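You operate a simulated robot arm through the tools that you are given. There is no shell and no other tool.

You are at the controls of a simulated robot arm. One attempt, no reset.

JOB
Strip the worn tape off the clamped rope end and tape it new in red.
Fine: wind the old tape on the white core; red tape from ring to ring, no gaps; both go back. Set down upright: white tape core, red tape roll.
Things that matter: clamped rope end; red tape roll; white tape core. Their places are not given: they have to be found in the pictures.

The check looks at the end state, three seconds after you hand in, the way a careful person would. Anything else that was tipped, shoved, dropped, spilled or broken makes it a failure.

ROBOT AND FRAMES
A 7-joint arm with a two-finger parallel gripper, fixed in place. Base frame: the origin is at the foot of the arm, x ahead of it, y to its left, z up; the work surface is at about z = 76. Readings come in cm, rad, newtons and seconds.
With the tool pointing down near the work surface it reaches from about 44 to 92 cm from the base axis. Its first joint turns from -2.496 to 2.496 rad. Payload 3 kg.
Tool frame: the origin (TCP) lies between the finger pads and is the grasp point; the fingertips stand 3 cm ahead of it; z points along the fingers, y is the line along which they close. The gripper opens to 9.4 cm. The fingers are 2.8 cm wide and 1 cm thick; the gripper's body (5 by 9.6 cm) begins 5.5 cm behind the TCP.
Orientation is told as [roll, pitch, yaw] about the base's x, y, z axes, in that order, counted from this pose: with the fingers straight down and closing along the base's y, the tool's x points along the base's -x, its y along +y and its z along -z.

CONTROLS
- The arm moves only by the tool apply_moves. Its argument "deltas" is a list of rows, each a list of 3 entries, a list of its own where there are three numbers: the shift along the tool's x, y, z in mm, then the turn, a rotation vector about the tool's x, y, z in rad, then the finger opening in mm, from 0 to 94. In form: [[[x, y, z], [wx, wy, wz], claw], ...]. A call has 1 to 20 rows; each row is the pose to reach, as a shift and turn from the pose commanded when the call began, along the tool's axes at that moment. Rows are played at 5 a second. More than 5 cm and 0.15 rad between two rows, or a gripper value outside its range, and nothing of the call is played. Where a pose cannot be reached the arm comes as near as it can. A force on the tool above 40 N (or 10 N above the force at the start of the call, whichever is more), or a blocked arm, ends the call early, and 0.2 s more pass. The fingers move at their own pace (about 7.2 cm/s each) and stop on an object; they squeeze with about 21 N. The grip force told is the motor's: it shows also when the fingers shut on nothing. Time passes only in rows, and 0.2 s behind the last, so rows that repeat a pose let the fingers close. The reply holds the time, the measured pose of the TCP, the force on the tool along the base axes, the opening and the grip force, in the units named above and with some noise, with the torque about the TCP (base axes, N m) and any sound that the robot's microphone picked up.
- Cameras (640 x 400 px; columns grow to the right, rows downward): "scene" is fixed at [4.38, -50.61, 140.51]; the picture's right is [0.72, -0.69, 0.00], its down [-0.23, -0.24, -0.94] and it looks along [0.65, 0.68, -0.33] (base axes); focal length 330 px, centre (320, 200). "wrist" rides on the gripper at [7.6, 1.4, -10.2] in the tool frame; the picture's right is [-0.18, 0.98, 0.00], its down [-0.75, -0.14, -0.64] and it looks along [-0.63, -0.12, 0.77] (tool axes); focal length 243 px, centre (320, 200).
- grab_frame(camera): a new picture of that camera. It takes no simulated time.
- pixel_to_xyz(camera, pixels): there is no depth. For up to 12 entries [column, row, z] of the newest picture of that camera ("zoom" is the newest enlarged one), the place [x, y] in the base frame at which the ray of that pixel passes the height z, good to about 0.3 cm, but the place of the scene camera against the robot may be out by one fixed shift of up to 1.2 cm in any direction. It takes no simulated time.
- close_up(camera, box): a new picture of the part [left, top, right, bottom] of that camera's present view, enlarged. It takes no simulated time.
- job_done(): hands the job in; it is judged then, once.

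Open the gripper and draw the arm clear of the work before you hand the job in, unless the task says otherwise.

The tools are called after ">>>" as a command line: name --argument value ..., lists and objects as JSON in quotes. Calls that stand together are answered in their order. apply_moves: Moves the arm, as the interface text tells. Its arguments: {"type":"object","properties":{"deltas":{"type":"array","items":{"type":"array"}}},"required":["deltas"]} The other tools are called the same way: grab_frame (camera) takes a picture; pixel_to_xyz (camera, pixels) gives the place at which the rays of pixels pass given heights; close_up (camera, box) takes an enlarged picture of a part of a camera's view; job_done () hands the job in.

At the start:

```text
clock: 0.0
tool_pos: [62.81, 33.2, 111.68]
tool_rot: [-0.002, 0.001, -0.001]
contact_force: [0.1, 0.8, -1.2]
torque: [0.02, 0.0, -0.01]
gripper_width: 9.41
grasp_force: 0.1
```

scene: 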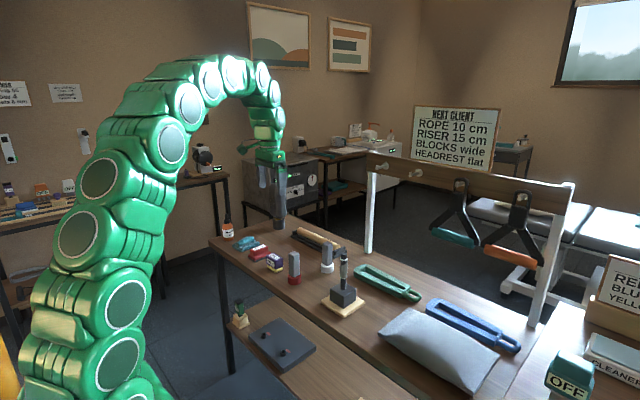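
wrist: 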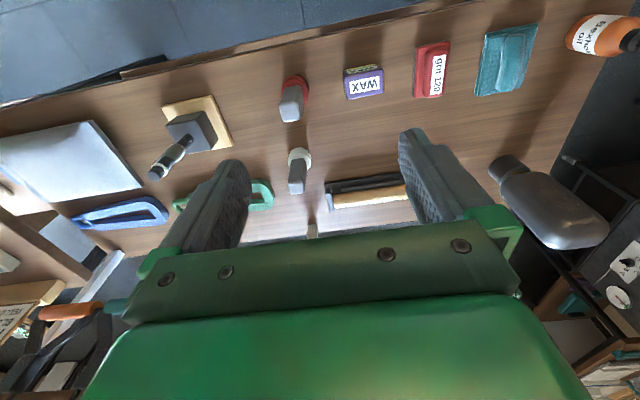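

I start with enlarged views: the scene shows a clamp block with a rope end near (343,285), and two grey-handled items at (294,267) and (327,258). I look closer at them.

>>> close_up --camera "scene" --box '[220, 210, 380, 310]'

>>> close_up --camera "wrist" --box '[140, 60, 340, 220]'

>>> close_up --camera "scene" --box '[310, 240, 370, 320]'

```text
4.00 times, centred on (300, 260) of scene
```

zoom: 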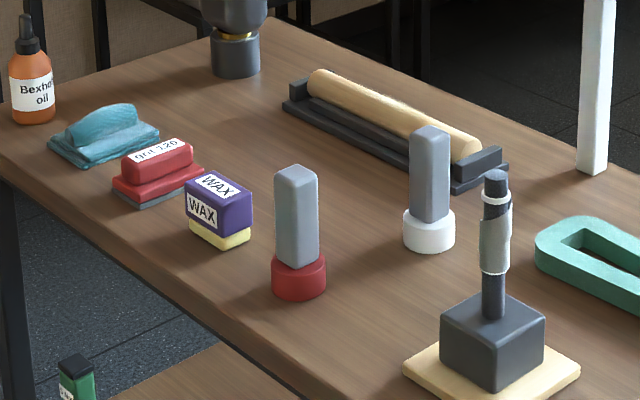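

```text
2.50 times, centred on (240, 140) of wrist
```

zoom: 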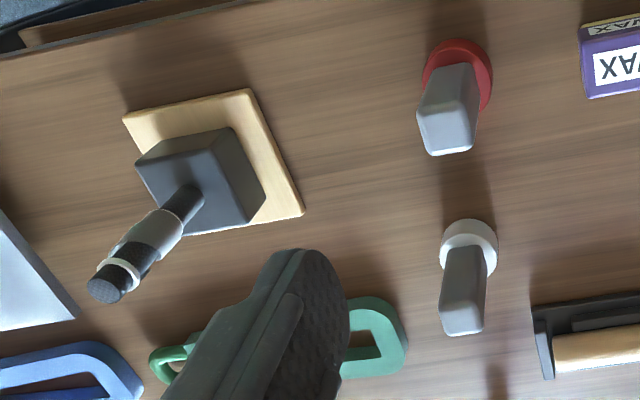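

```text
5.00 times, centred on (340, 280) of scene
```

zoom: 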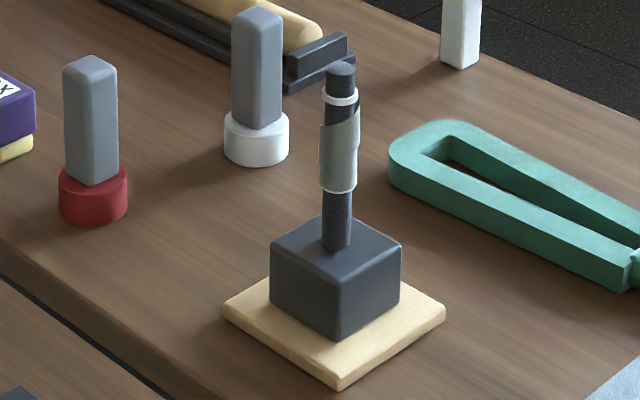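

The rope stands upright in a clamp at about (343,265) in the scene, with grey tape and a white ring near the top; the white core (327,263) and red roll (294,277) have grey upright handles. I take pixel positions in both pictures.

>>> close_up --camera "wrist" --box '[140, 80, 240, 190]'

>>> close_up --camera "wrist" --box '[260, 60, 340, 210]'

>>> close_up --camera "scene" --box '[328, 244, 360, 264]'

>>> close_up --camera "scene" --box '[324, 244, 364, 294]'

>>> close_up --camera "scene" --box '[400, 90, 560, 190]'

>>> close_up --camera "scene" --box '[520, 240, 640, 400]'

>>> close_up --camera "scene" --box '[0, 70, 100, 150]'

```text
3.64 times, centred on (190, 135) of wrist
```

zoom: 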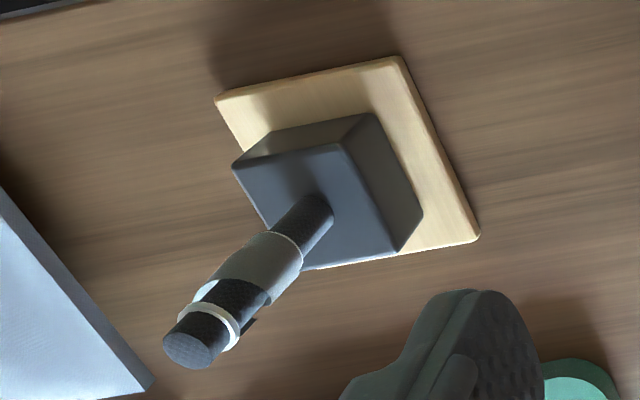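

```text
2.67 times, centred on (300, 135) of wrist
```

zoom: 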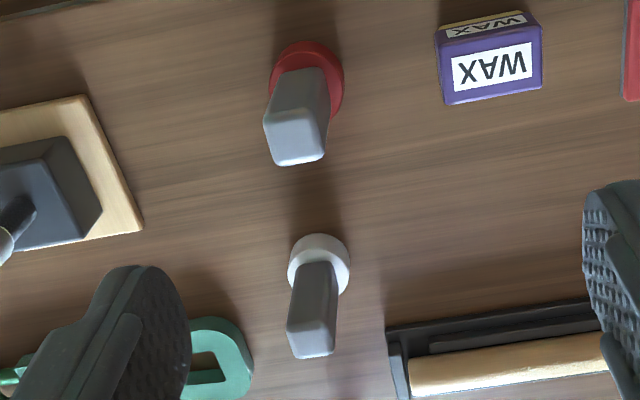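

```text
16.00 times, centred on (344, 254) of scene
```

zoom: 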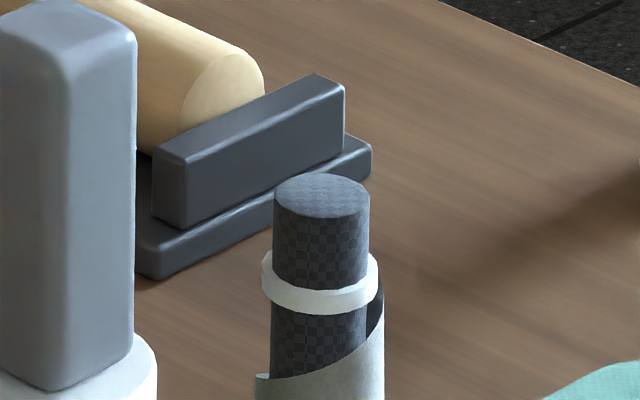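

```text
8.00 times, centred on (344, 269) of scene
```

zoom: 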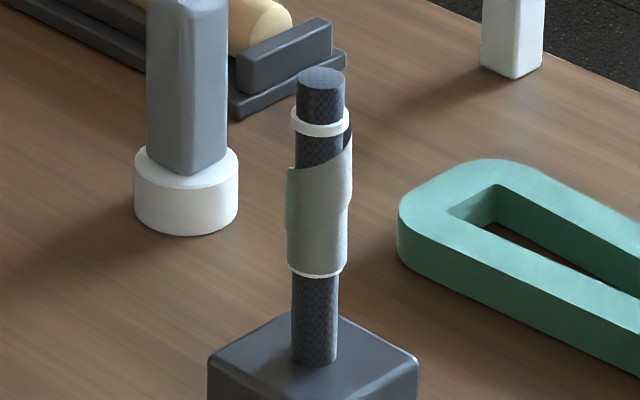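

```text
4.00 times, centred on (480, 140) of scene
```

zoom: 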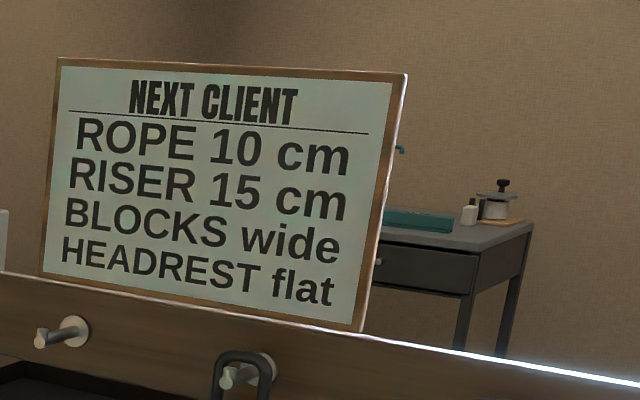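

```text
2.50 times, centred on (580, 320) of scene
```

zoom: 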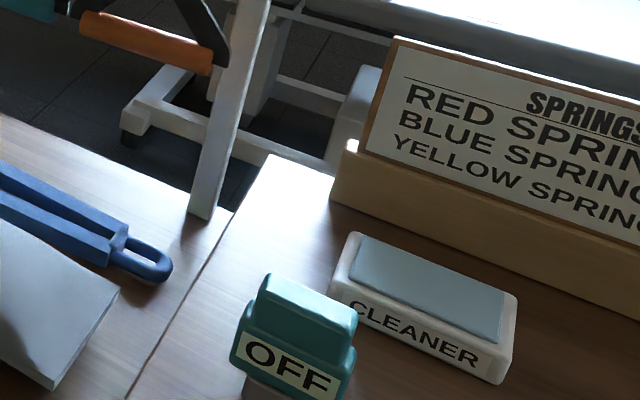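

```text
5.00 times, centred on (50, 110) of scene
```

zoom: 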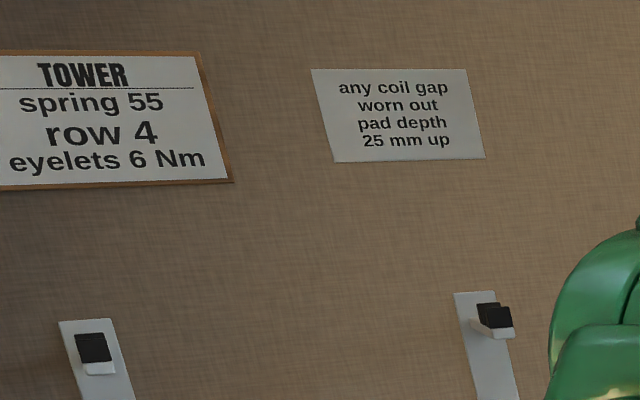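

The tape edge climbs as a helix with a free flap seen at the left in the scene view. I now get base-frame positions from the wrist view for rope top (154,176), rope foot (187,136), red disc (295,91), white disc (300,159) and handle tops.

>>> pixel_to_xyz --camera "wrist" --pixels '[[154.3, 176.2, 92], [154.3, 176.2, 90], [187.3, 136.4, 82], [187.3, 136.4, 80], [212, 95.7, 77], [234, 144.6, 77], [161.2, 107.5, 77], [294.7, 90.8, 78], [299.6, 159, 78], [290.6, 113.6, 86], [297, 186.8, 86], [295, 91, 76]]'

>>> pixel_to_xyz --camera "scene" --pixels '[[344, 254, 92], [344, 254, 90], [344, 254, 88], [343, 289, 82], [343, 289, 80], [327, 268, 76], [294.5, 281, 76], [327, 268, 77], [294.5, 281, 77], [327, 244, 86], [294, 254, 86], [343, 310, 77]]'

```text
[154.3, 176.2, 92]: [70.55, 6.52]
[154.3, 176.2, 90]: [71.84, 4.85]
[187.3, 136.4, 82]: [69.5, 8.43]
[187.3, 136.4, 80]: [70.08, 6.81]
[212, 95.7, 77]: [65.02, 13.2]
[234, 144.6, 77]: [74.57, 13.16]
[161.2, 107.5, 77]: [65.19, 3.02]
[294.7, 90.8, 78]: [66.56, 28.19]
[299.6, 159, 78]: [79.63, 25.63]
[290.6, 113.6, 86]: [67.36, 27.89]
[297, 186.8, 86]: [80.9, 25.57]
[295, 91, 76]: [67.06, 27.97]
```

```text
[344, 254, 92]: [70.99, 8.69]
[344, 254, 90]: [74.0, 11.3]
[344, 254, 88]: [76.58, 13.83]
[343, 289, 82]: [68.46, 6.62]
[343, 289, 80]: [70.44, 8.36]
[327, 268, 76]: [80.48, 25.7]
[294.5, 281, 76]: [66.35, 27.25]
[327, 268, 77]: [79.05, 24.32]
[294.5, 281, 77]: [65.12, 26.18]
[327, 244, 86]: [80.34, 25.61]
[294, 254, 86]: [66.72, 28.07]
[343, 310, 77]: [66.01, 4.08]
```

The rope stands near (69.8, 8.1), red roll near (66.8, 28), core near (80.2, 25.6). Enlargements are re-rendered sharply, so I zoom hard onto the tape and the roll handles from both cameras.

>>> close_up --camera "wrist" --box '[145, 125, 205, 185]'

>>> close_up --camera "scene" --box '[330, 250, 358, 285]'

>>> close_up --camera "scene" --box '[280, 235, 345, 290]'

>>> close_up --camera "wrist" --box '[270, 65, 330, 130]'

>>> close_up --camera "wrist" --box '[270, 140, 330, 205]'

```text
6.67 times, centred on (175, 155) of wrist
```

zoom: 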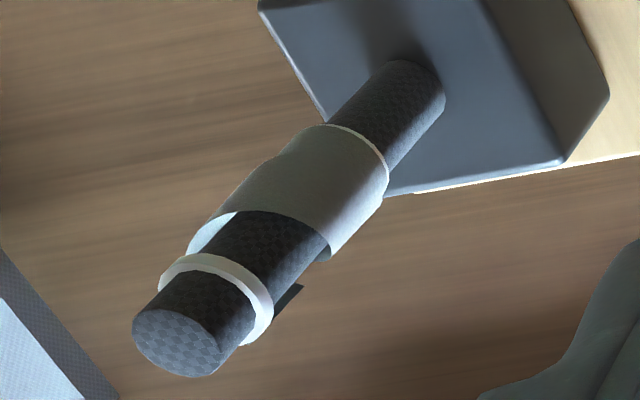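

```text
11.43 times, centred on (344, 268) of scene
```

zoom: 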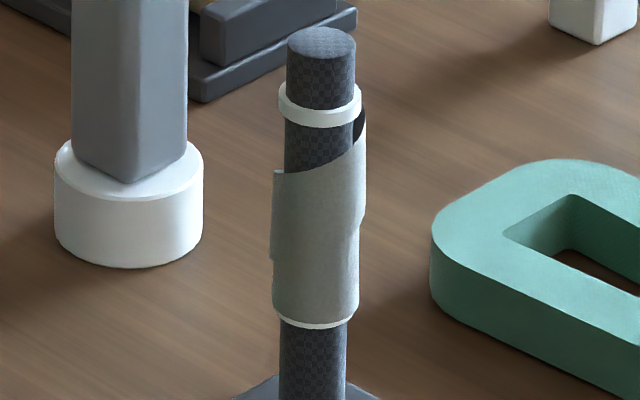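

```text
7.27 times, centred on (312, 262) of scene
```

zoom: 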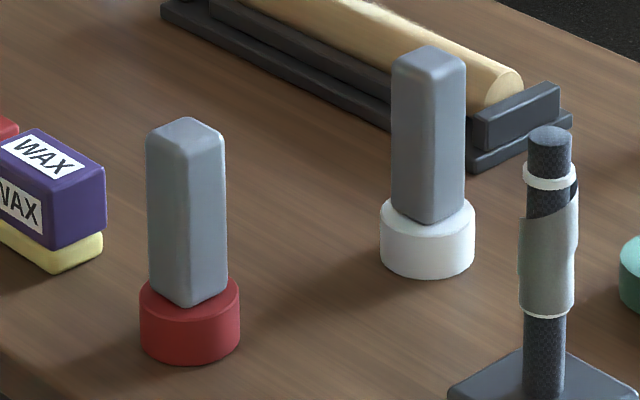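

```text
6.15 times, centred on (300, 98) of wrist
```

zoom: 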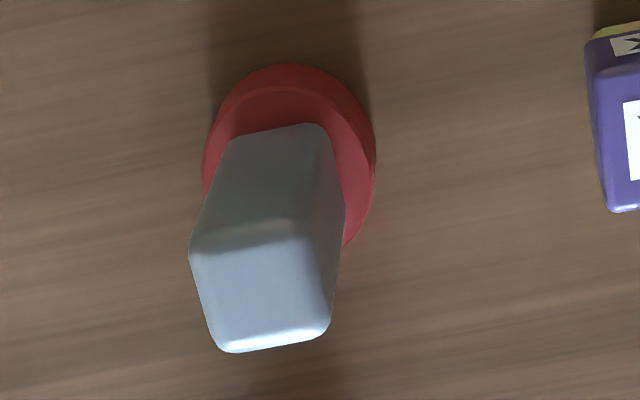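

```text
6.15 times, centred on (300, 172) of wrist
```

zoom: 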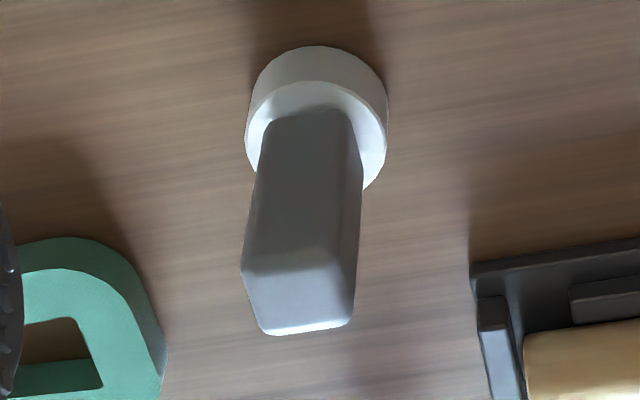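

The tape ascends left-to-right in front (counterclockwise seen from above) and its free flap is at the upper right/back just under the top ring. I check the rack posts as obstacles at (369,252) and (533,325), and more ring heights.

>>> pixel_to_xyz --camera "scene" --pixels '[[369, 252, 76], [533, 325, 76], [347, 335, 76], [237, 236, 76], [283, 228, 78], [380, 285, 76], [344, 258.5, 90], [344, 258.5, 91], [344, 279, 84], [344, 279, 85], [344, 279, 86], [344, 254, 93]]'

>>> close_up --camera "scene" --box '[340, 140, 600, 340]'

```text
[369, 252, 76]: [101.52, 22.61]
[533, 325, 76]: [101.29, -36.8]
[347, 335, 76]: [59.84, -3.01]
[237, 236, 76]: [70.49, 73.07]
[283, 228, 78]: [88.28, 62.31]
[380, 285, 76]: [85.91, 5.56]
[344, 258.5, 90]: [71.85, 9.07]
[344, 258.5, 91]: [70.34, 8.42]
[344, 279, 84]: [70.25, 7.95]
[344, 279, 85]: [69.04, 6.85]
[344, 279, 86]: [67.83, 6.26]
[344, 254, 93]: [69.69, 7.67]
```

```text
2.00 times, centred on (470, 240) of scene
```

zoom: 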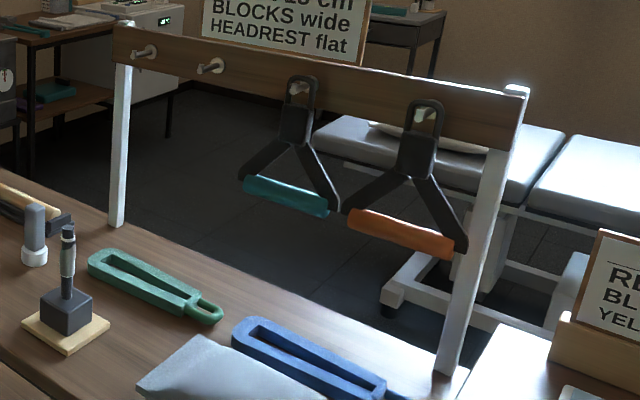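

Rack posts stand at x≈101, well behind. I move down above the red roll, to (66.8, 28, 103), well over its top (~87), for better views.

>>> apply_moves --deltas '[[[-10, -13, 22], [0, 0, 0], 94], [[-20, -26, 44], [0, 0, 0], 94], [[-30, -39, 66], [0, 0, 0], 94], [[-40, -52, 87], [0, 0, 0], 94], [[-40, -52, 87], [0, 0, 0], 94]]'

>>> grab_frame --camera "wrist"

```text
clock: 1.2
tool_pos: [66.8, 27.96, 102.85]
tool_rot: [0.0, 0.001, -0.001]
contact_force: [-0.2, 0.3, -0.6]
torque: [0.02, 0.0, 0.0]
gripper_width: 9.39
grasp_force: 0.1
```

```text
taken
```

wrist: 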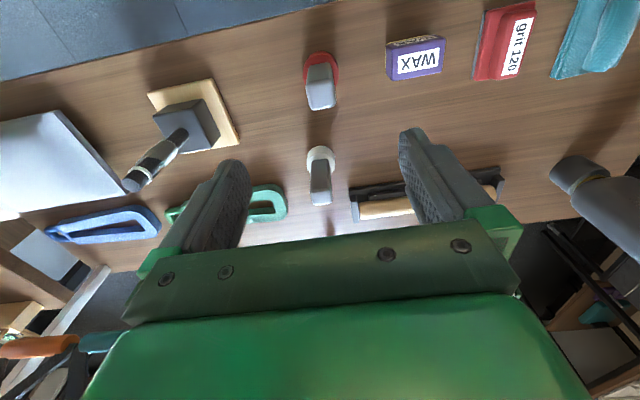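

The red roll shows at (320,75) and the core at (320,160). I enlarge both, and the rope, for exact pixel positions.

>>> close_up --camera "wrist" --box '[290, 45, 354, 115]'

>>> close_up --camera "wrist" --box '[290, 140, 354, 210]'

>>> close_up --camera "wrist" --box '[115, 115, 215, 200]'

```text
5.71 times, centred on (322, 80) of wrist
```

zoom: 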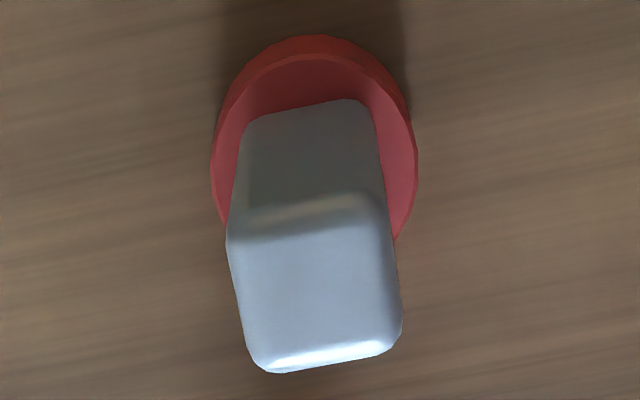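

```text
5.71 times, centred on (322, 175) of wrist
```

zoom: 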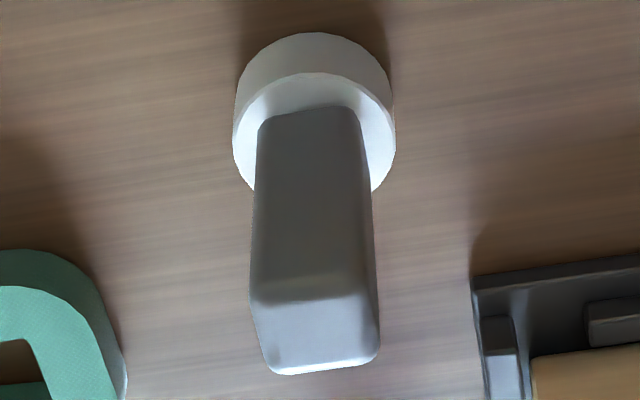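

```text
4.71 times, centred on (165, 158) of wrist
```

zoom: 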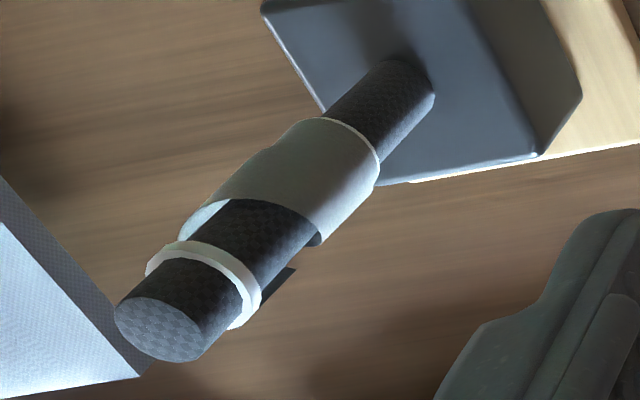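

I convert these pixels: red handle top (321,96.6), red disc (321,71), core handle top (321,198), core disc (321,165), rope top (130.6,185), rope foot (183.7,134).

>>> pixel_to_xyz --camera "wrist" --pixels '[[321.1, 96.6, 86], [321.1, 96.6, 87], [321.1, 96.6, 88], [321, 71.2, 79], [321.1, 198.1, 86], [321.1, 198.1, 87], [321.1, 198.1, 88], [320.9, 164.7, 79], [130.6, 185.2, 92], [130.6, 185.2, 93], [130.6, 185.2, 94], [183.7, 134.2, 82]]'

```text
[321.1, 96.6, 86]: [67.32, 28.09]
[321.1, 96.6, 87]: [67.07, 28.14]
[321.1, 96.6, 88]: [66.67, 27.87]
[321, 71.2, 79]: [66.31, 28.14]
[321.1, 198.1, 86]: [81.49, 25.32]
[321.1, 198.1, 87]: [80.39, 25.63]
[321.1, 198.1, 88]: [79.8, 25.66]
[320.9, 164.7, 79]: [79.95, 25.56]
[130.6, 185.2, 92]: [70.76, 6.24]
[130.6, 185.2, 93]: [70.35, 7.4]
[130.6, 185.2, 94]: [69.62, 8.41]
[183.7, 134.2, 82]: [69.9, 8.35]
```

The core is at about (80.0, 25.6), handle top z≈87.5. Before descending I check neighbours: the black log holder's corner at (349,189) and the teal block's corner at (288,240).

>>> pixel_to_xyz --camera "wrist" --pixels '[[348.5, 188.5, 76], [348.5, 188.5, 79], [349, 215, 76], [287, 205, 77], [287, 205, 79]]'

>>> apply_moves --deltas '[[[-33, -6, 0], [0, 0, 0], 60], [[-66, -12, 0], [0, 0, 0], 60], [[-99, -18, 10], [0, 0, 0], 60], [[-132, -24, 20], [0, 0, 0], 60], [[-132, -24, 20], [0, 0, 0], 60]]'

>>> grab_frame --camera "wrist"

>>> close_up --camera "wrist" --box '[260, 60, 380, 160]'

```text
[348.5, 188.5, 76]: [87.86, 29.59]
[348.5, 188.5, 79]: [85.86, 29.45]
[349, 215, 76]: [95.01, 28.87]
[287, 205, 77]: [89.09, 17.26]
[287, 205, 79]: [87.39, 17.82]
```

```text
clock: 2.4
tool_pos: [80.08, 25.63, 101.17]
tool_rot: [0.003, -0.001, -0.001]
contact_force: [-1.0, -0.2, 0.6]
torque: [-0.02, -0.01, 0.02]
gripper_width: 5.99
grasp_force: 0.0
```

```text
taken
```

wrist: 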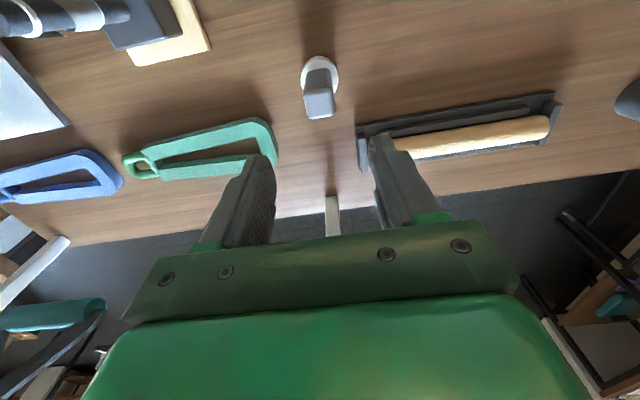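

```text
4.00 times, centred on (320, 110) of wrist
```

zoom: 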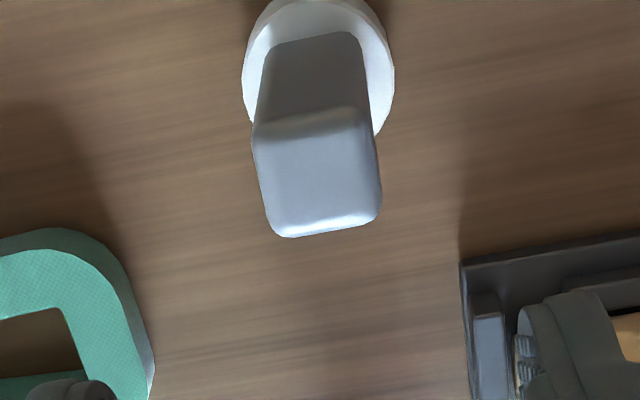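

The handle top centre lies at (319,103), just where the tool axis falls, and its faces run along base y. I descend to z≈86.9 to grip the handle high (so fingers stay above the rope top later), then close.

>>> apply_moves --deltas '[[[0, 0, 36], [0, 0, 0], 60], [[0, 0, 72], [0, 0, 0], 60], [[0, 0, 108], [0, 0, 0], 60], [[0, 0, 130], [0, 0, 0], 60], [[0, 0, 142], [0, 0, 0], 60], [[0, 0, 142], [0, 0, 0], 60]]'

>>> grab_frame --camera "wrist"

>>> close_up --camera "scene" --box '[280, 190, 380, 290]'

```text
clock: 3.8
tool_pos: [80.05, 25.52, 86.77]
tool_rot: [0.001, -0.001, 0.0]
contact_force: [-0.8, -0.4, 0.9]
torque: [0.03, -0.01, -0.03]
gripper_width: 5.99
grasp_force: 0.1
```

```text
taken
```

wrist: 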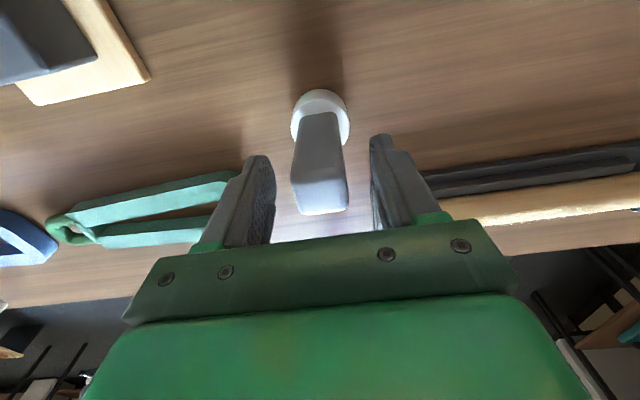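

```text
4.00 times, centred on (330, 240) of scene
```

zoom: 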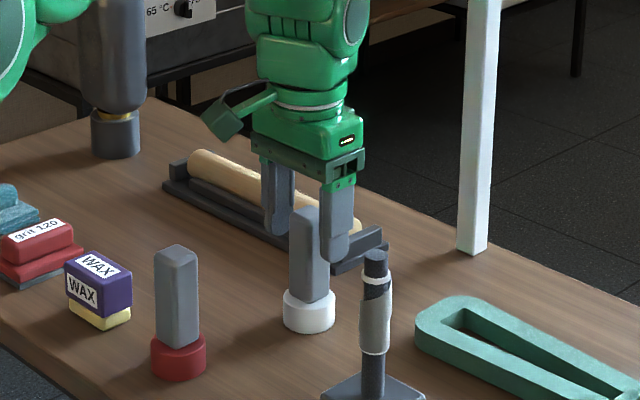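

The handle stands centred between the fingers at column 320. I close the gripper and hold while it shuts.

>>> apply_moves --deltas '[[[0, 0, 0], [0, 0, 0], 25], [[0, 0, 0], [0, 0, 0], 10], [[0, 0, 0], [0, 0, 0], 10], [[0, 0, 0], [0, 0, 0], 10]]'

>>> close_up --camera "scene" --box '[300, 220, 350, 280]'

```text
clock: 4.8
tool_pos: [80.08, 25.57, 86.86]
tool_rot: [-0.001, 0.0, 0.001]
contact_force: [-0.1, -0.1, -0.8]
torque: [0.03, -0.03, 0.01]
gripper_width: 3.39
grasp_force: 20.9
```

```text
6.67 times, centred on (325, 250) of scene
```

zoom: 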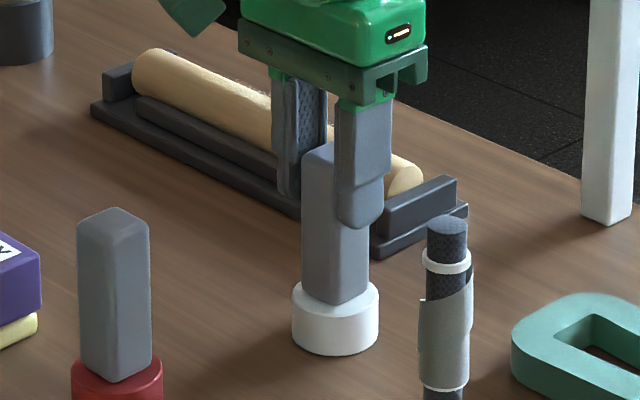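

The gripper holds the handle at 3.39 cm with 20.9 N. I lift straight up 21 cm so the core clears everything.

>>> apply_moves --deltas '[[[0, 0, -10], [0, 0, 0], 10], [[0, 0, -30], [0, 0, 0], 10], [[0, 0, -60], [0, 0, 0], 10], [[0, 0, -90], [0, 0, 0], 10], [[0, 0, -120], [0, 0, 0], 10], [[0, 0, -150], [0, 0, 0], 10], [[0, 0, -180], [0, 0, 0], 10], [[0, 0, -210], [0, 0, 0], 10], [[0, 0, -210], [0, 0, 0], 10]]'

>>> grab_frame --camera "wrist"

>>> grab_frame --camera "scene"

```text
clock: 6.8
tool_pos: [79.97, 25.6, 107.91]
tool_rot: [0.0, 0.0, 0.001]
contact_force: [0.8, 0.3, -1.1]
torque: [0.01, -0.04, 0.03]
gripper_width: 3.39
grasp_force: 21.0
```

```text
taken
```

wrist: 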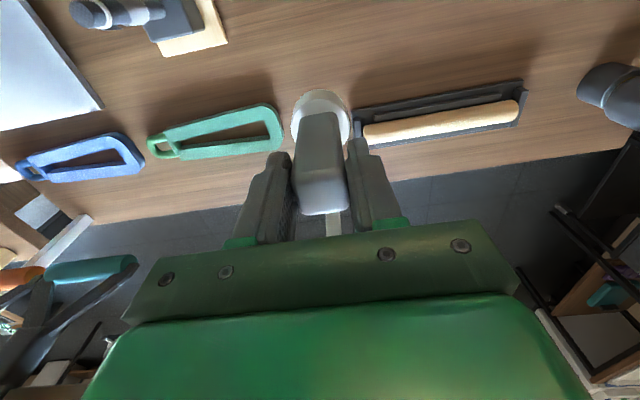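

```text
taken
```

scene: 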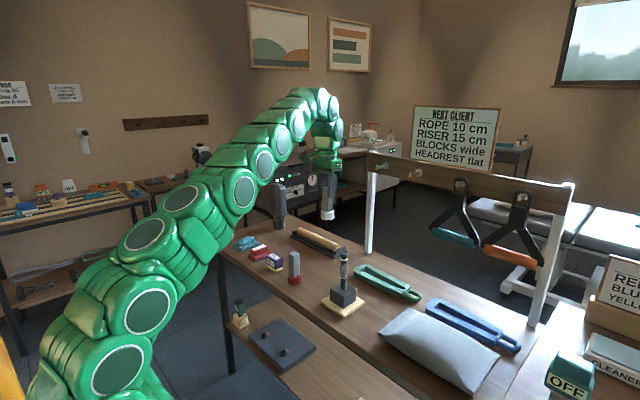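

The core hangs well in the grip. I turn the tool 90° about its axis while moving to (78, 20, 106) to see the rope's far side, where the flap is.

>>> apply_moves --deltas '[[[2, -5, 2], [0, 0, 0.13], 10], [[4, -10, 4], [0, 0, 0.26], 10], [[6, -15, 6], [0, 0, 0.39], 10], [[8, -20, 8], [0, 0, 0.52], 10], [[10, -25, 10], [0, 0, 0.65], 10], [[12, -30, 12], [0, 0, 0.78], 10], [[14, -35, 14], [0, 0, 0.91], 10], [[16, -40, 16], [0, 0, 1.04], 10], [[18, -45, 18], [0, 0, 1.17], 10], [[20, -50, 19], [0, 0, 1.3], 10], [[20, -56, 19], [0, 0, 1.43], 10], [[20, -56, 19], [0, 0, 1.57], 10], [[20, -56, 19], [0, 0, 1.57], 10]]'

>>> grab_frame --camera "wrist"

```text
clock: 9.6
tool_pos: [78.08, 19.97, 105.89]
tool_rot: [0.001, 0.001, -1.571]
contact_force: [-0.1, 0.4, -0.5]
torque: [-0.04, 0.01, 0.0]
gripper_width: 3.36
grasp_force: 21.3
```

```text
taken
```

wrist: 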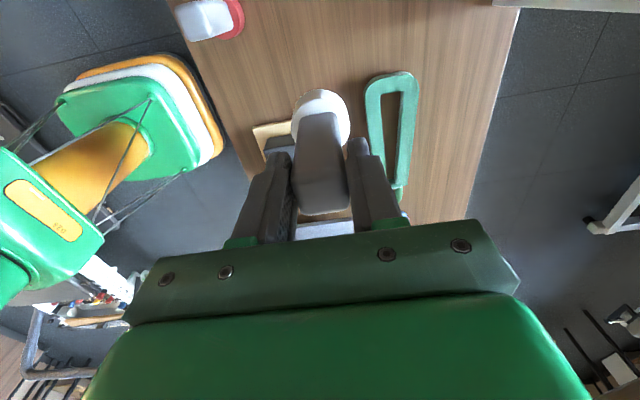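

The rope hides behind the left finger at about (274,211). I shift to (82, 14, 106) so it shows left of the finger near (224,177).

>>> apply_moves --deltas '[[[-20, 13, 0], [0, 0, 0], 10], [[-40, 27, 0], [0, 0, 0], 10], [[-60, 40, 0], [0, 0, 0], 10], [[-60, 40, 0], [0, 0, 0], 10]]'

>>> grab_frame --camera "wrist"

>>> close_up --camera "wrist" --box '[190, 110, 280, 200]'

```text
clock: 10.6
tool_pos: [81.98, 14.01, 105.85]
tool_rot: [0.0, 0.001, -1.569]
contact_force: [-0.3, 0.3, -1.2]
torque: [0.04, -0.03, -0.01]
gripper_width: 3.35
grasp_force: 21.2
```

```text
taken
```

wrist: 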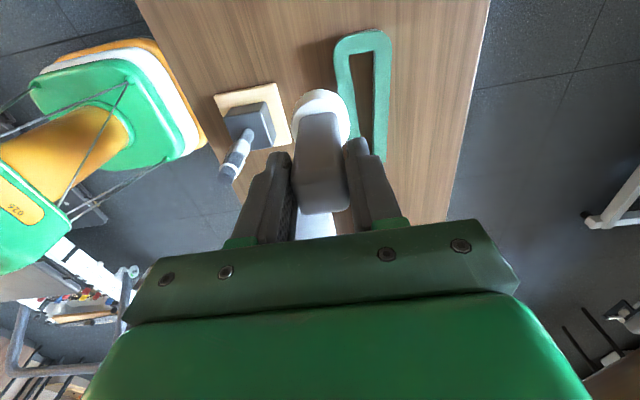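

```text
4.44 times, centred on (235, 155) of wrist
```

zoom: 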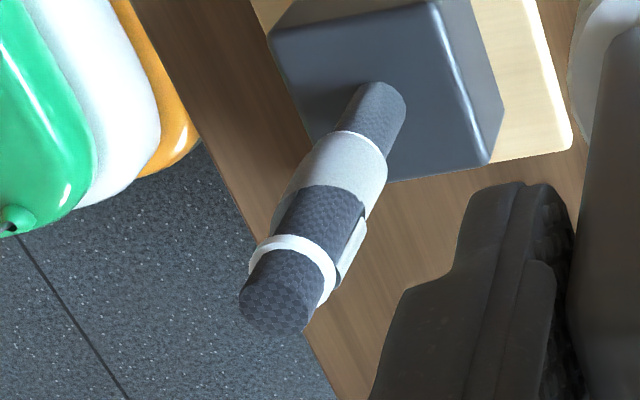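

Now the rope is visible; the tape's end edge appears at the right side near zoom (355,240). I enlarge strongly there.

>>> close_up --camera "wrist" --box '[213, 128, 258, 188]'

```text
6.67 times, centred on (236, 158) of wrist
```

zoom: 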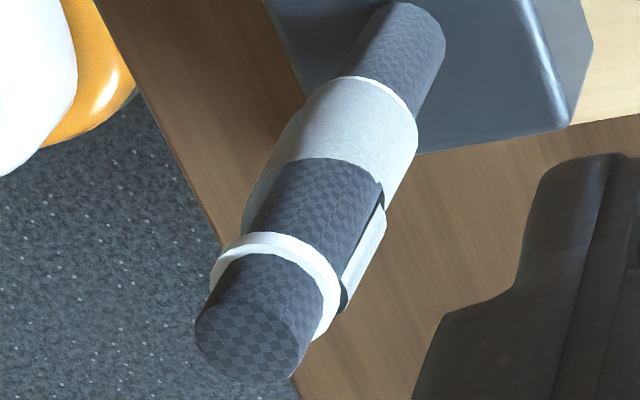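

The free end points counterclockwise at about −45°…−15° (the +x,−y side), just under the upper ring. I measure heights from this view: rope top (226.3,177.5), upper ring (229.3,171), lower ring (244,142.7), foot (249,134.8).

>>> pixel_to_xyz --camera "wrist" --pixels '[[226.3, 177.5, 92], [226.3, 177.5, 93], [226.3, 177.5, 94], [229.3, 171, 91], [229.3, 171, 92], [229.3, 171, 93], [244.1, 142.7, 85], [244.1, 142.7, 86], [244.1, 142.7, 87], [249.2, 134.8, 81], [249.2, 134.8, 82], [249.2, 134.8, 83]]'

```text
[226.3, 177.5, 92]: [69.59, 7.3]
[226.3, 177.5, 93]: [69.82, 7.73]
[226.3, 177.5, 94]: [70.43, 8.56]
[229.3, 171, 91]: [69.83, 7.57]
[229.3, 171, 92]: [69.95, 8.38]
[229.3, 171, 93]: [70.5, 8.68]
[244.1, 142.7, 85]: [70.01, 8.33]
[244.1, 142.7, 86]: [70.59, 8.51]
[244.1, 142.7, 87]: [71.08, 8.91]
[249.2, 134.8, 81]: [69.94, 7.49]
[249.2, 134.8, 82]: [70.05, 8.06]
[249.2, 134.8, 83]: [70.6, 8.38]
```

Heights: rope top ≈93.2, upper ring ≈91.7, lower ring ≈85.3, block top ≈82; rope axis ≈(69.9, 8.2). I bring the core east of the rope to (76.3, 7.1), then down so its band (TCP−10.9…−8.3) faces the flap.

>>> apply_moves --deltas '[[[-23, -19, 0], [0, 0, 0], 10], [[-46, -38, 0], [0, 0, 0], 10], [[-69, -57, 0], [0, 0, 0], 10], [[-69, -57, 20], [0, 0, 0], 10], [[-69, -57, 40], [0, 0, 0], 10], [[-69, -57, 61], [0, 0, 0], 10], [[-69, -57, 61], [0, 0, 0], 10]]'

>>> grab_frame --camera "wrist"

>>> close_up --camera "scene" --box '[320, 220, 385, 300]'

```text
clock: 12.2
tool_pos: [76.44, 7.04, 99.87]
tool_rot: [-0.001, 0.001, -1.569]
contact_force: [-0.4, -0.2, -0.5]
torque: [-0.01, 0.0, 0.02]
gripper_width: 3.37
grasp_force: 20.8
```

```text
taken
```

wrist: 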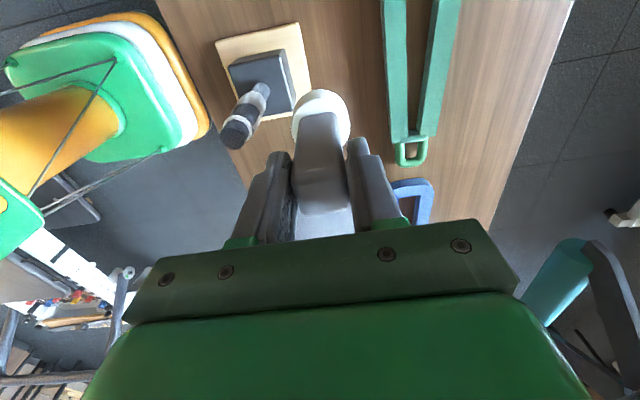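

```text
5.00 times, centred on (352, 260) of scene
```

zoom: 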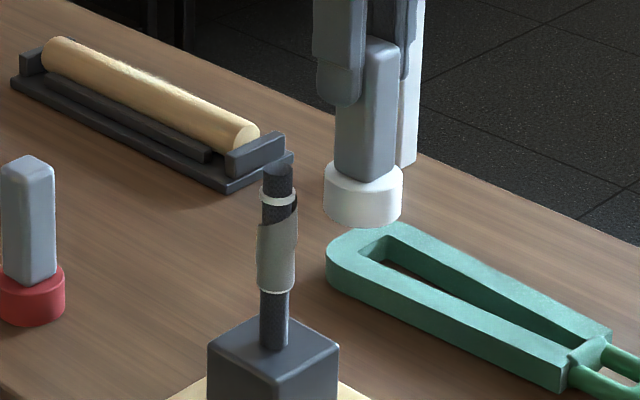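

The core is level with the flap, east of the rope. I close in slowly to about 3.8 cm axis distance and read the force.

>>> apply_moves --deltas '[[[1.3, -7, 0], [0, 0, 0], 10], [[2.5, -14, 0], [0, 0, 0], 10], [[3.7, -20, 0], [0, 0, 0], 10], [[4.4, -24, 0], [0, 0, 0], 10], [[5, -28, 0], [0, 0, 0], 10], [[5, -28, 0], [0, 0, 0], 10]]'

>>> close_up --camera "wrist" --box '[220, 70, 360, 160]'

>>> close_up --camera "scene" --box '[330, 240, 370, 290]'

```text
clock: 13.6
tool_pos: [73.62, 7.54, 99.85]
tool_rot: [0.0, -0.001, -1.572]
contact_force: [0.6, -0.4, 0.3]
torque: [0.01, 0.0, 0.0]
gripper_width: 3.39
grasp_force: 20.4
```

```text
4.44 times, centred on (290, 115) of wrist
```

zoom: 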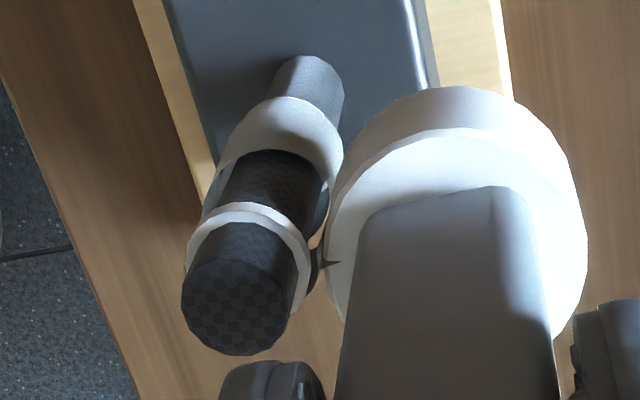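

```text
8.00 times, centred on (350, 265) of scene
```

zoom: 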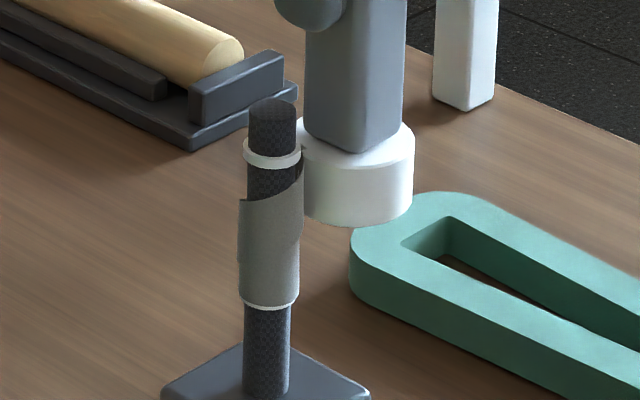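

The core stands about 3 mm off the flap, a dark flap tip reaching to it at zoom (325,262). I lower 3 mm to sit under the upper ring and close in by 3 mm more.

>>> apply_moves --deltas '[[[0, 0, 3], [0, 0, 0], 10], [[0.2, -1, 3], [0, 0, 0], 10], [[0.35, -2, 3], [0, 0, 0], 10], [[0.5, -3, 3], [0, 0, 0], 10], [[0.5, -3, 3], [0, 0, 0], 10]]'

>>> close_up --camera "wrist" --box '[220, 70, 360, 160]'

```text
clock: 14.8
tool_pos: [73.34, 7.62, 99.48]
tool_rot: [0.001, -0.001, -1.571]
contact_force: [2.1, 0.2, -0.3]
torque: [0.0, -0.16, -0.01]
gripper_width: 3.36
grasp_force: 21.0
```

```text
4.44 times, centred on (290, 115) of wrist
```

zoom: 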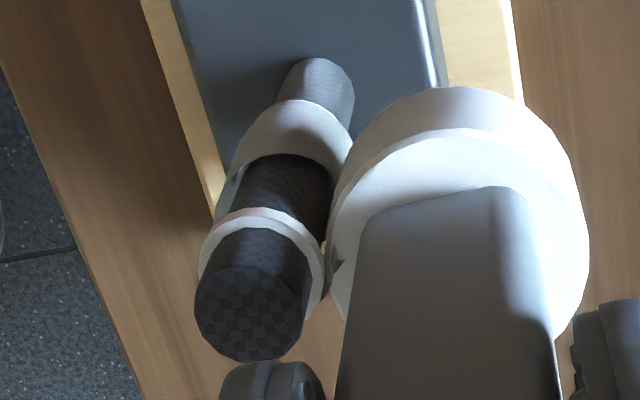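

Contact is felt: 2.1 N along +x at 3.49 cm axis distance. I start orbiting clockwise (from −10° to −70°), sinking slightly along the tape's helix, to peel.

>>> apply_moves --deltas '[[[-3.2, -0.7, 0.5], [0, 0, 0], 10], [[-6.1, -1.6, 1.0], [0, 0, 0], 10], [[-8.9, -2.8, 1.6], [0, 0, 0], 10], [[-11.6, -4.2, 2.2], [0, 0, 0], 10], [[-14.2, -5.8, 2.8], [0, 0, 0], 10], [[-16.6, -7.7, 3.4], [0, 0, 0], 10], [[-18.8, -9.7, 4.0], [0, 0, 0], 10], [[-20.9, -11.9, 4.4], [0, 0, 0], 10], [[-22.7, -14.4, 4.8], [0, 0, 0], 10], [[-24.3, -16.9, 5.2], [0, 0, 0], 10], [[-25.7, -19.6, 5.5], [0, 0, 0], 10], [[-26.9, -22.4, 5.8], [0, 0, 0], 10]]'

>>> close_up --camera "wrist" --box '[220, 50, 380, 160]'

>>> close_up --camera "scene" --box '[330, 240, 370, 290]'

```text
clock: 17.4
tool_pos: [70.95, 4.9, 98.98]
tool_rot: [0.0, -0.002, -1.571]
contact_force: [0.4, 0.6, -1.1]
torque: [-0.02, 0.01, 0.01]
gripper_width: 3.37
grasp_force: 21.3
```

```text
3.64 times, centred on (300, 105) of wrist
```

zoom: 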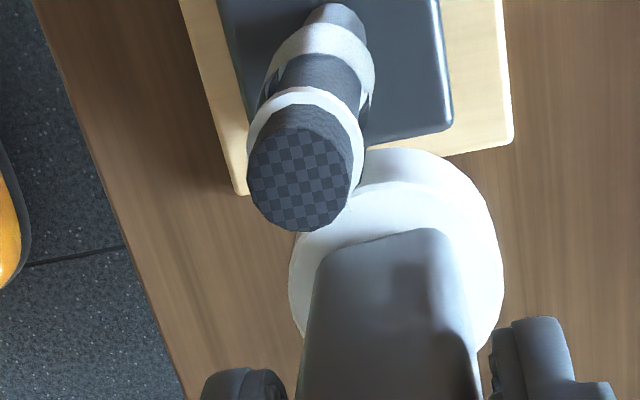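

```text
8.00 times, centred on (350, 265) of scene
```

zoom: 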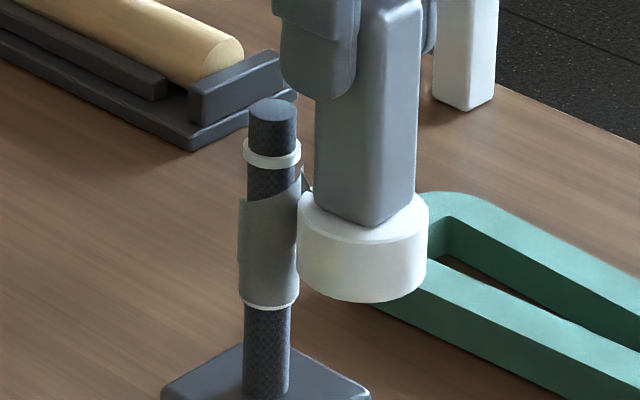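

After 60° there is light contact only (0.6 N), and the flap tip still shows at scene zoom (305,180). I look closer at whether the tape is lifting.

>>> close_up --camera "scene" --box '[336, 250, 362, 280]'

>>> close_up --camera "wrist" --box '[270, 45, 340, 115]'

```text
13.33 times, centred on (349, 265) of scene
```

zoom: 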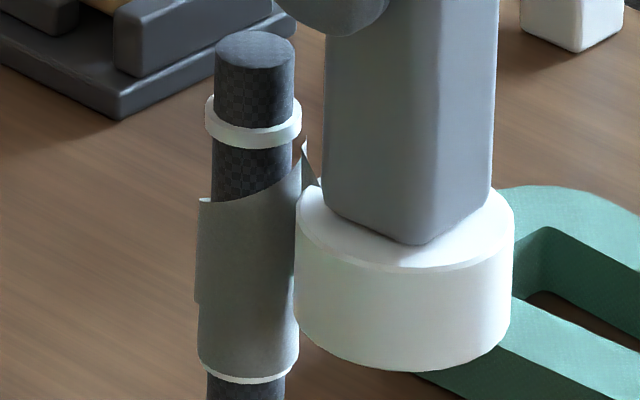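

```text
5.71 times, centred on (305, 80) of wrist
```

zoom: 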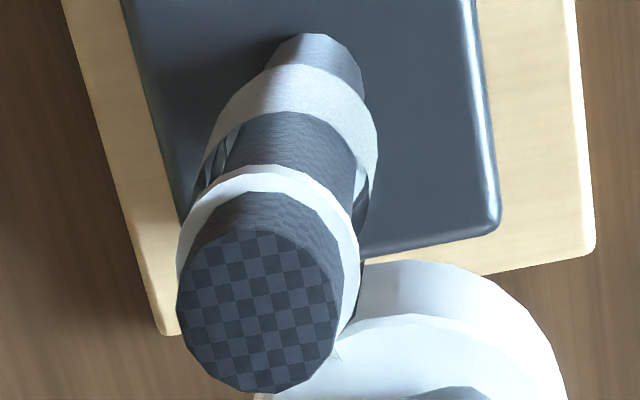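

The flap tip now seems stretched toward the core at (310,165), but contact here is nearly nil. I press 2 mm further toward the rope to find contact at this angle.

>>> apply_moves --deltas '[[[1.0, -0.3, 0], [0, 0, 0], 10], [[1.9, -0.6, 0], [0, 0, 0], 10], [[1.9, -0.6, 0], [0, 0, 0], 10]]'

>>> close_up --camera "wrist" --box '[270, 45, 340, 115]'

```text
clock: 18.2
tool_pos: [70.97, 5.1, 98.93]
tool_rot: [0.0, 0.001, -1.57]
contact_force: [-0.1, -0.2, -1.0]
torque: [0.02, 0.02, 0.0]
gripper_width: 3.37
grasp_force: 20.9
```

```text
5.71 times, centred on (305, 80) of wrist
```

zoom: 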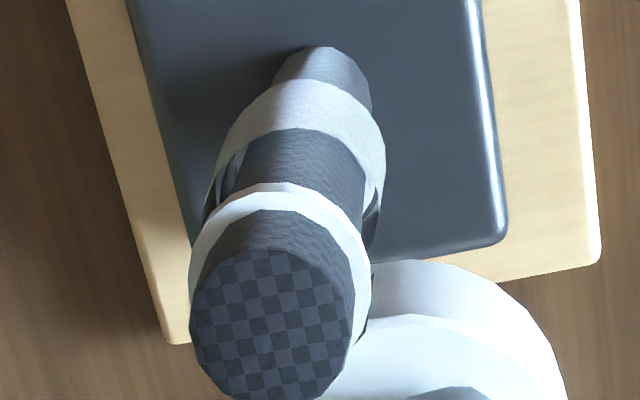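

No contact at 3.28 cm by my axis estimate, so the rope axis lies a bit further away in +y. I press in smaller steps until force shows.

>>> apply_moves --deltas '[[[1.0, -0.3, 0], [0, 0, 0], 10], [[1.9, -0.6, 0], [0, 0, 0], 10], [[1.9, -0.6, 0], [0, 0, 0], 10]]'

```text
clock: 19.0
tool_pos: [70.95, 5.26, 98.88]
tool_rot: [-0.001, 0.0, -1.569]
contact_force: [0.2, -1.2, -0.7]
torque: [-0.08, -0.02, 0.0]
gripper_width: 3.38
grasp_force: 20.7
```

Contact found: −1.2 N at (70.95, 5.26); together with the first touch at (73.34, 7.62) the axis is about (70.05, 8.5). I look at the tape's state before continuing.

>>> close_up --camera "scene" --box '[336, 250, 362, 280]'

>>> grab_frame --camera "wrist"

>>> close_up --camera "wrist" --box '[285, 45, 335, 95]'

```text
13.33 times, centred on (349, 265) of scene
```

zoom: 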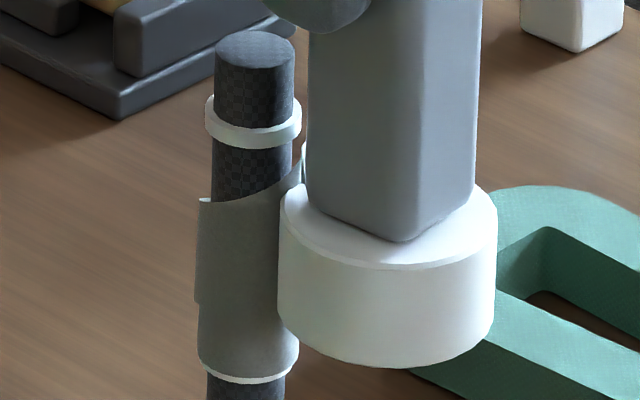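

```text
taken
```

wrist: 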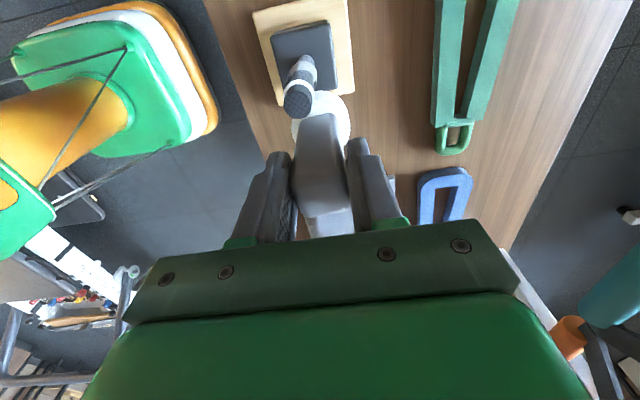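

```text
8.00 times, centred on (310, 70) of wrist
```

zoom: 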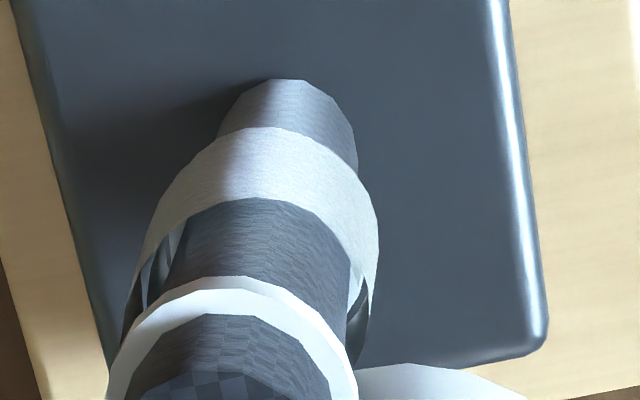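

The flap's state is ambiguous from here. I continue clockwise to −135° with the corrected axis and a light press, then see whether the front tape comes off.

>>> apply_moves --deltas '[[[-0.4, -2.4, 0.4], [0, 0, 0], 10], [[-0.8, -5.2, 0.8], [0, 0, 0], 10], [[-0.9, -8.0, 1.2], [0, 0, 0], 10], [[-0.8, -10.8, 1.6], [0, 0, 0], 10], [[-0.4, -13.6, 2.0], [0, 0, 0], 10], [[0.2, -16.4, 2.4], [0, 0, 0], 10], [[1.1, -19.1, 2.8], [0, 0, 0], 10], [[2.1, -21.7, 3.2], [0, 0, 0], 10], [[3.5, -24.3, 3.6], [0, 0, 0], 10], [[5.0, -26.6, 4.0], [0, 0, 0], 10], [[6.7, -28.9, 4.4], [0, 0, 0], 10], [[8.6, -31.0, 4.8], [0, 0, 0], 10]]'

>>> close_up --camera "scene" --box '[330, 245, 362, 285]'

>>> grab_frame --camera "wrist"

>>> close_up --camera "wrist" --box '[300, 50, 360, 120]'

```text
clock: 21.6
tool_pos: [67.78, 6.27, 98.41]
tool_rot: [-0.001, -0.001, -1.57]
contact_force: [-0.2, -1.0, -1.0]
torque: [0.0, 0.0, -0.02]
gripper_width: 3.37
grasp_force: 20.5
```

```text
10.00 times, centred on (346, 265) of scene
```

zoom: 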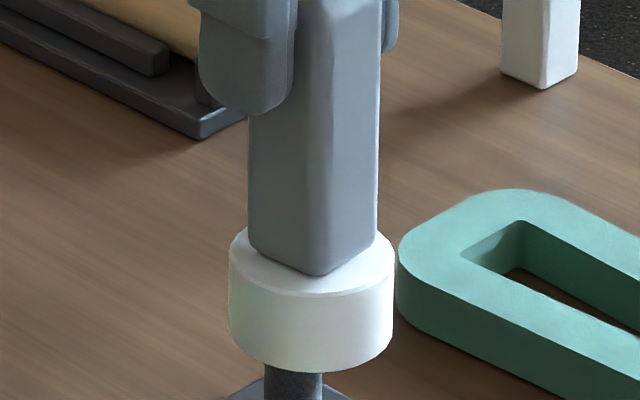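

```text
taken
```

wrist: 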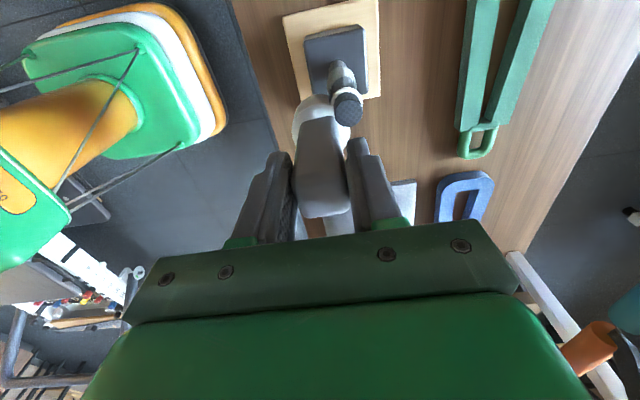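

```text
5.71 times, centred on (330, 85) of wrist
```

zoom: 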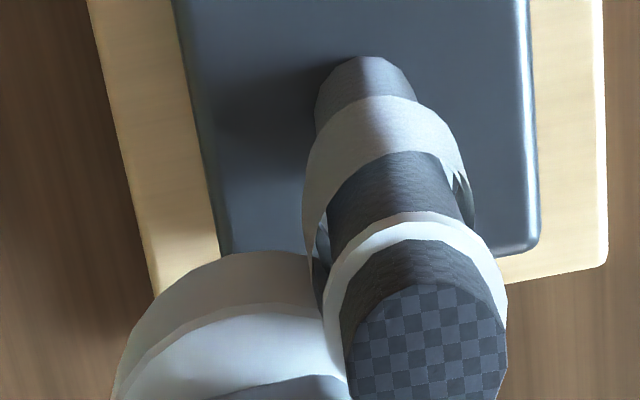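

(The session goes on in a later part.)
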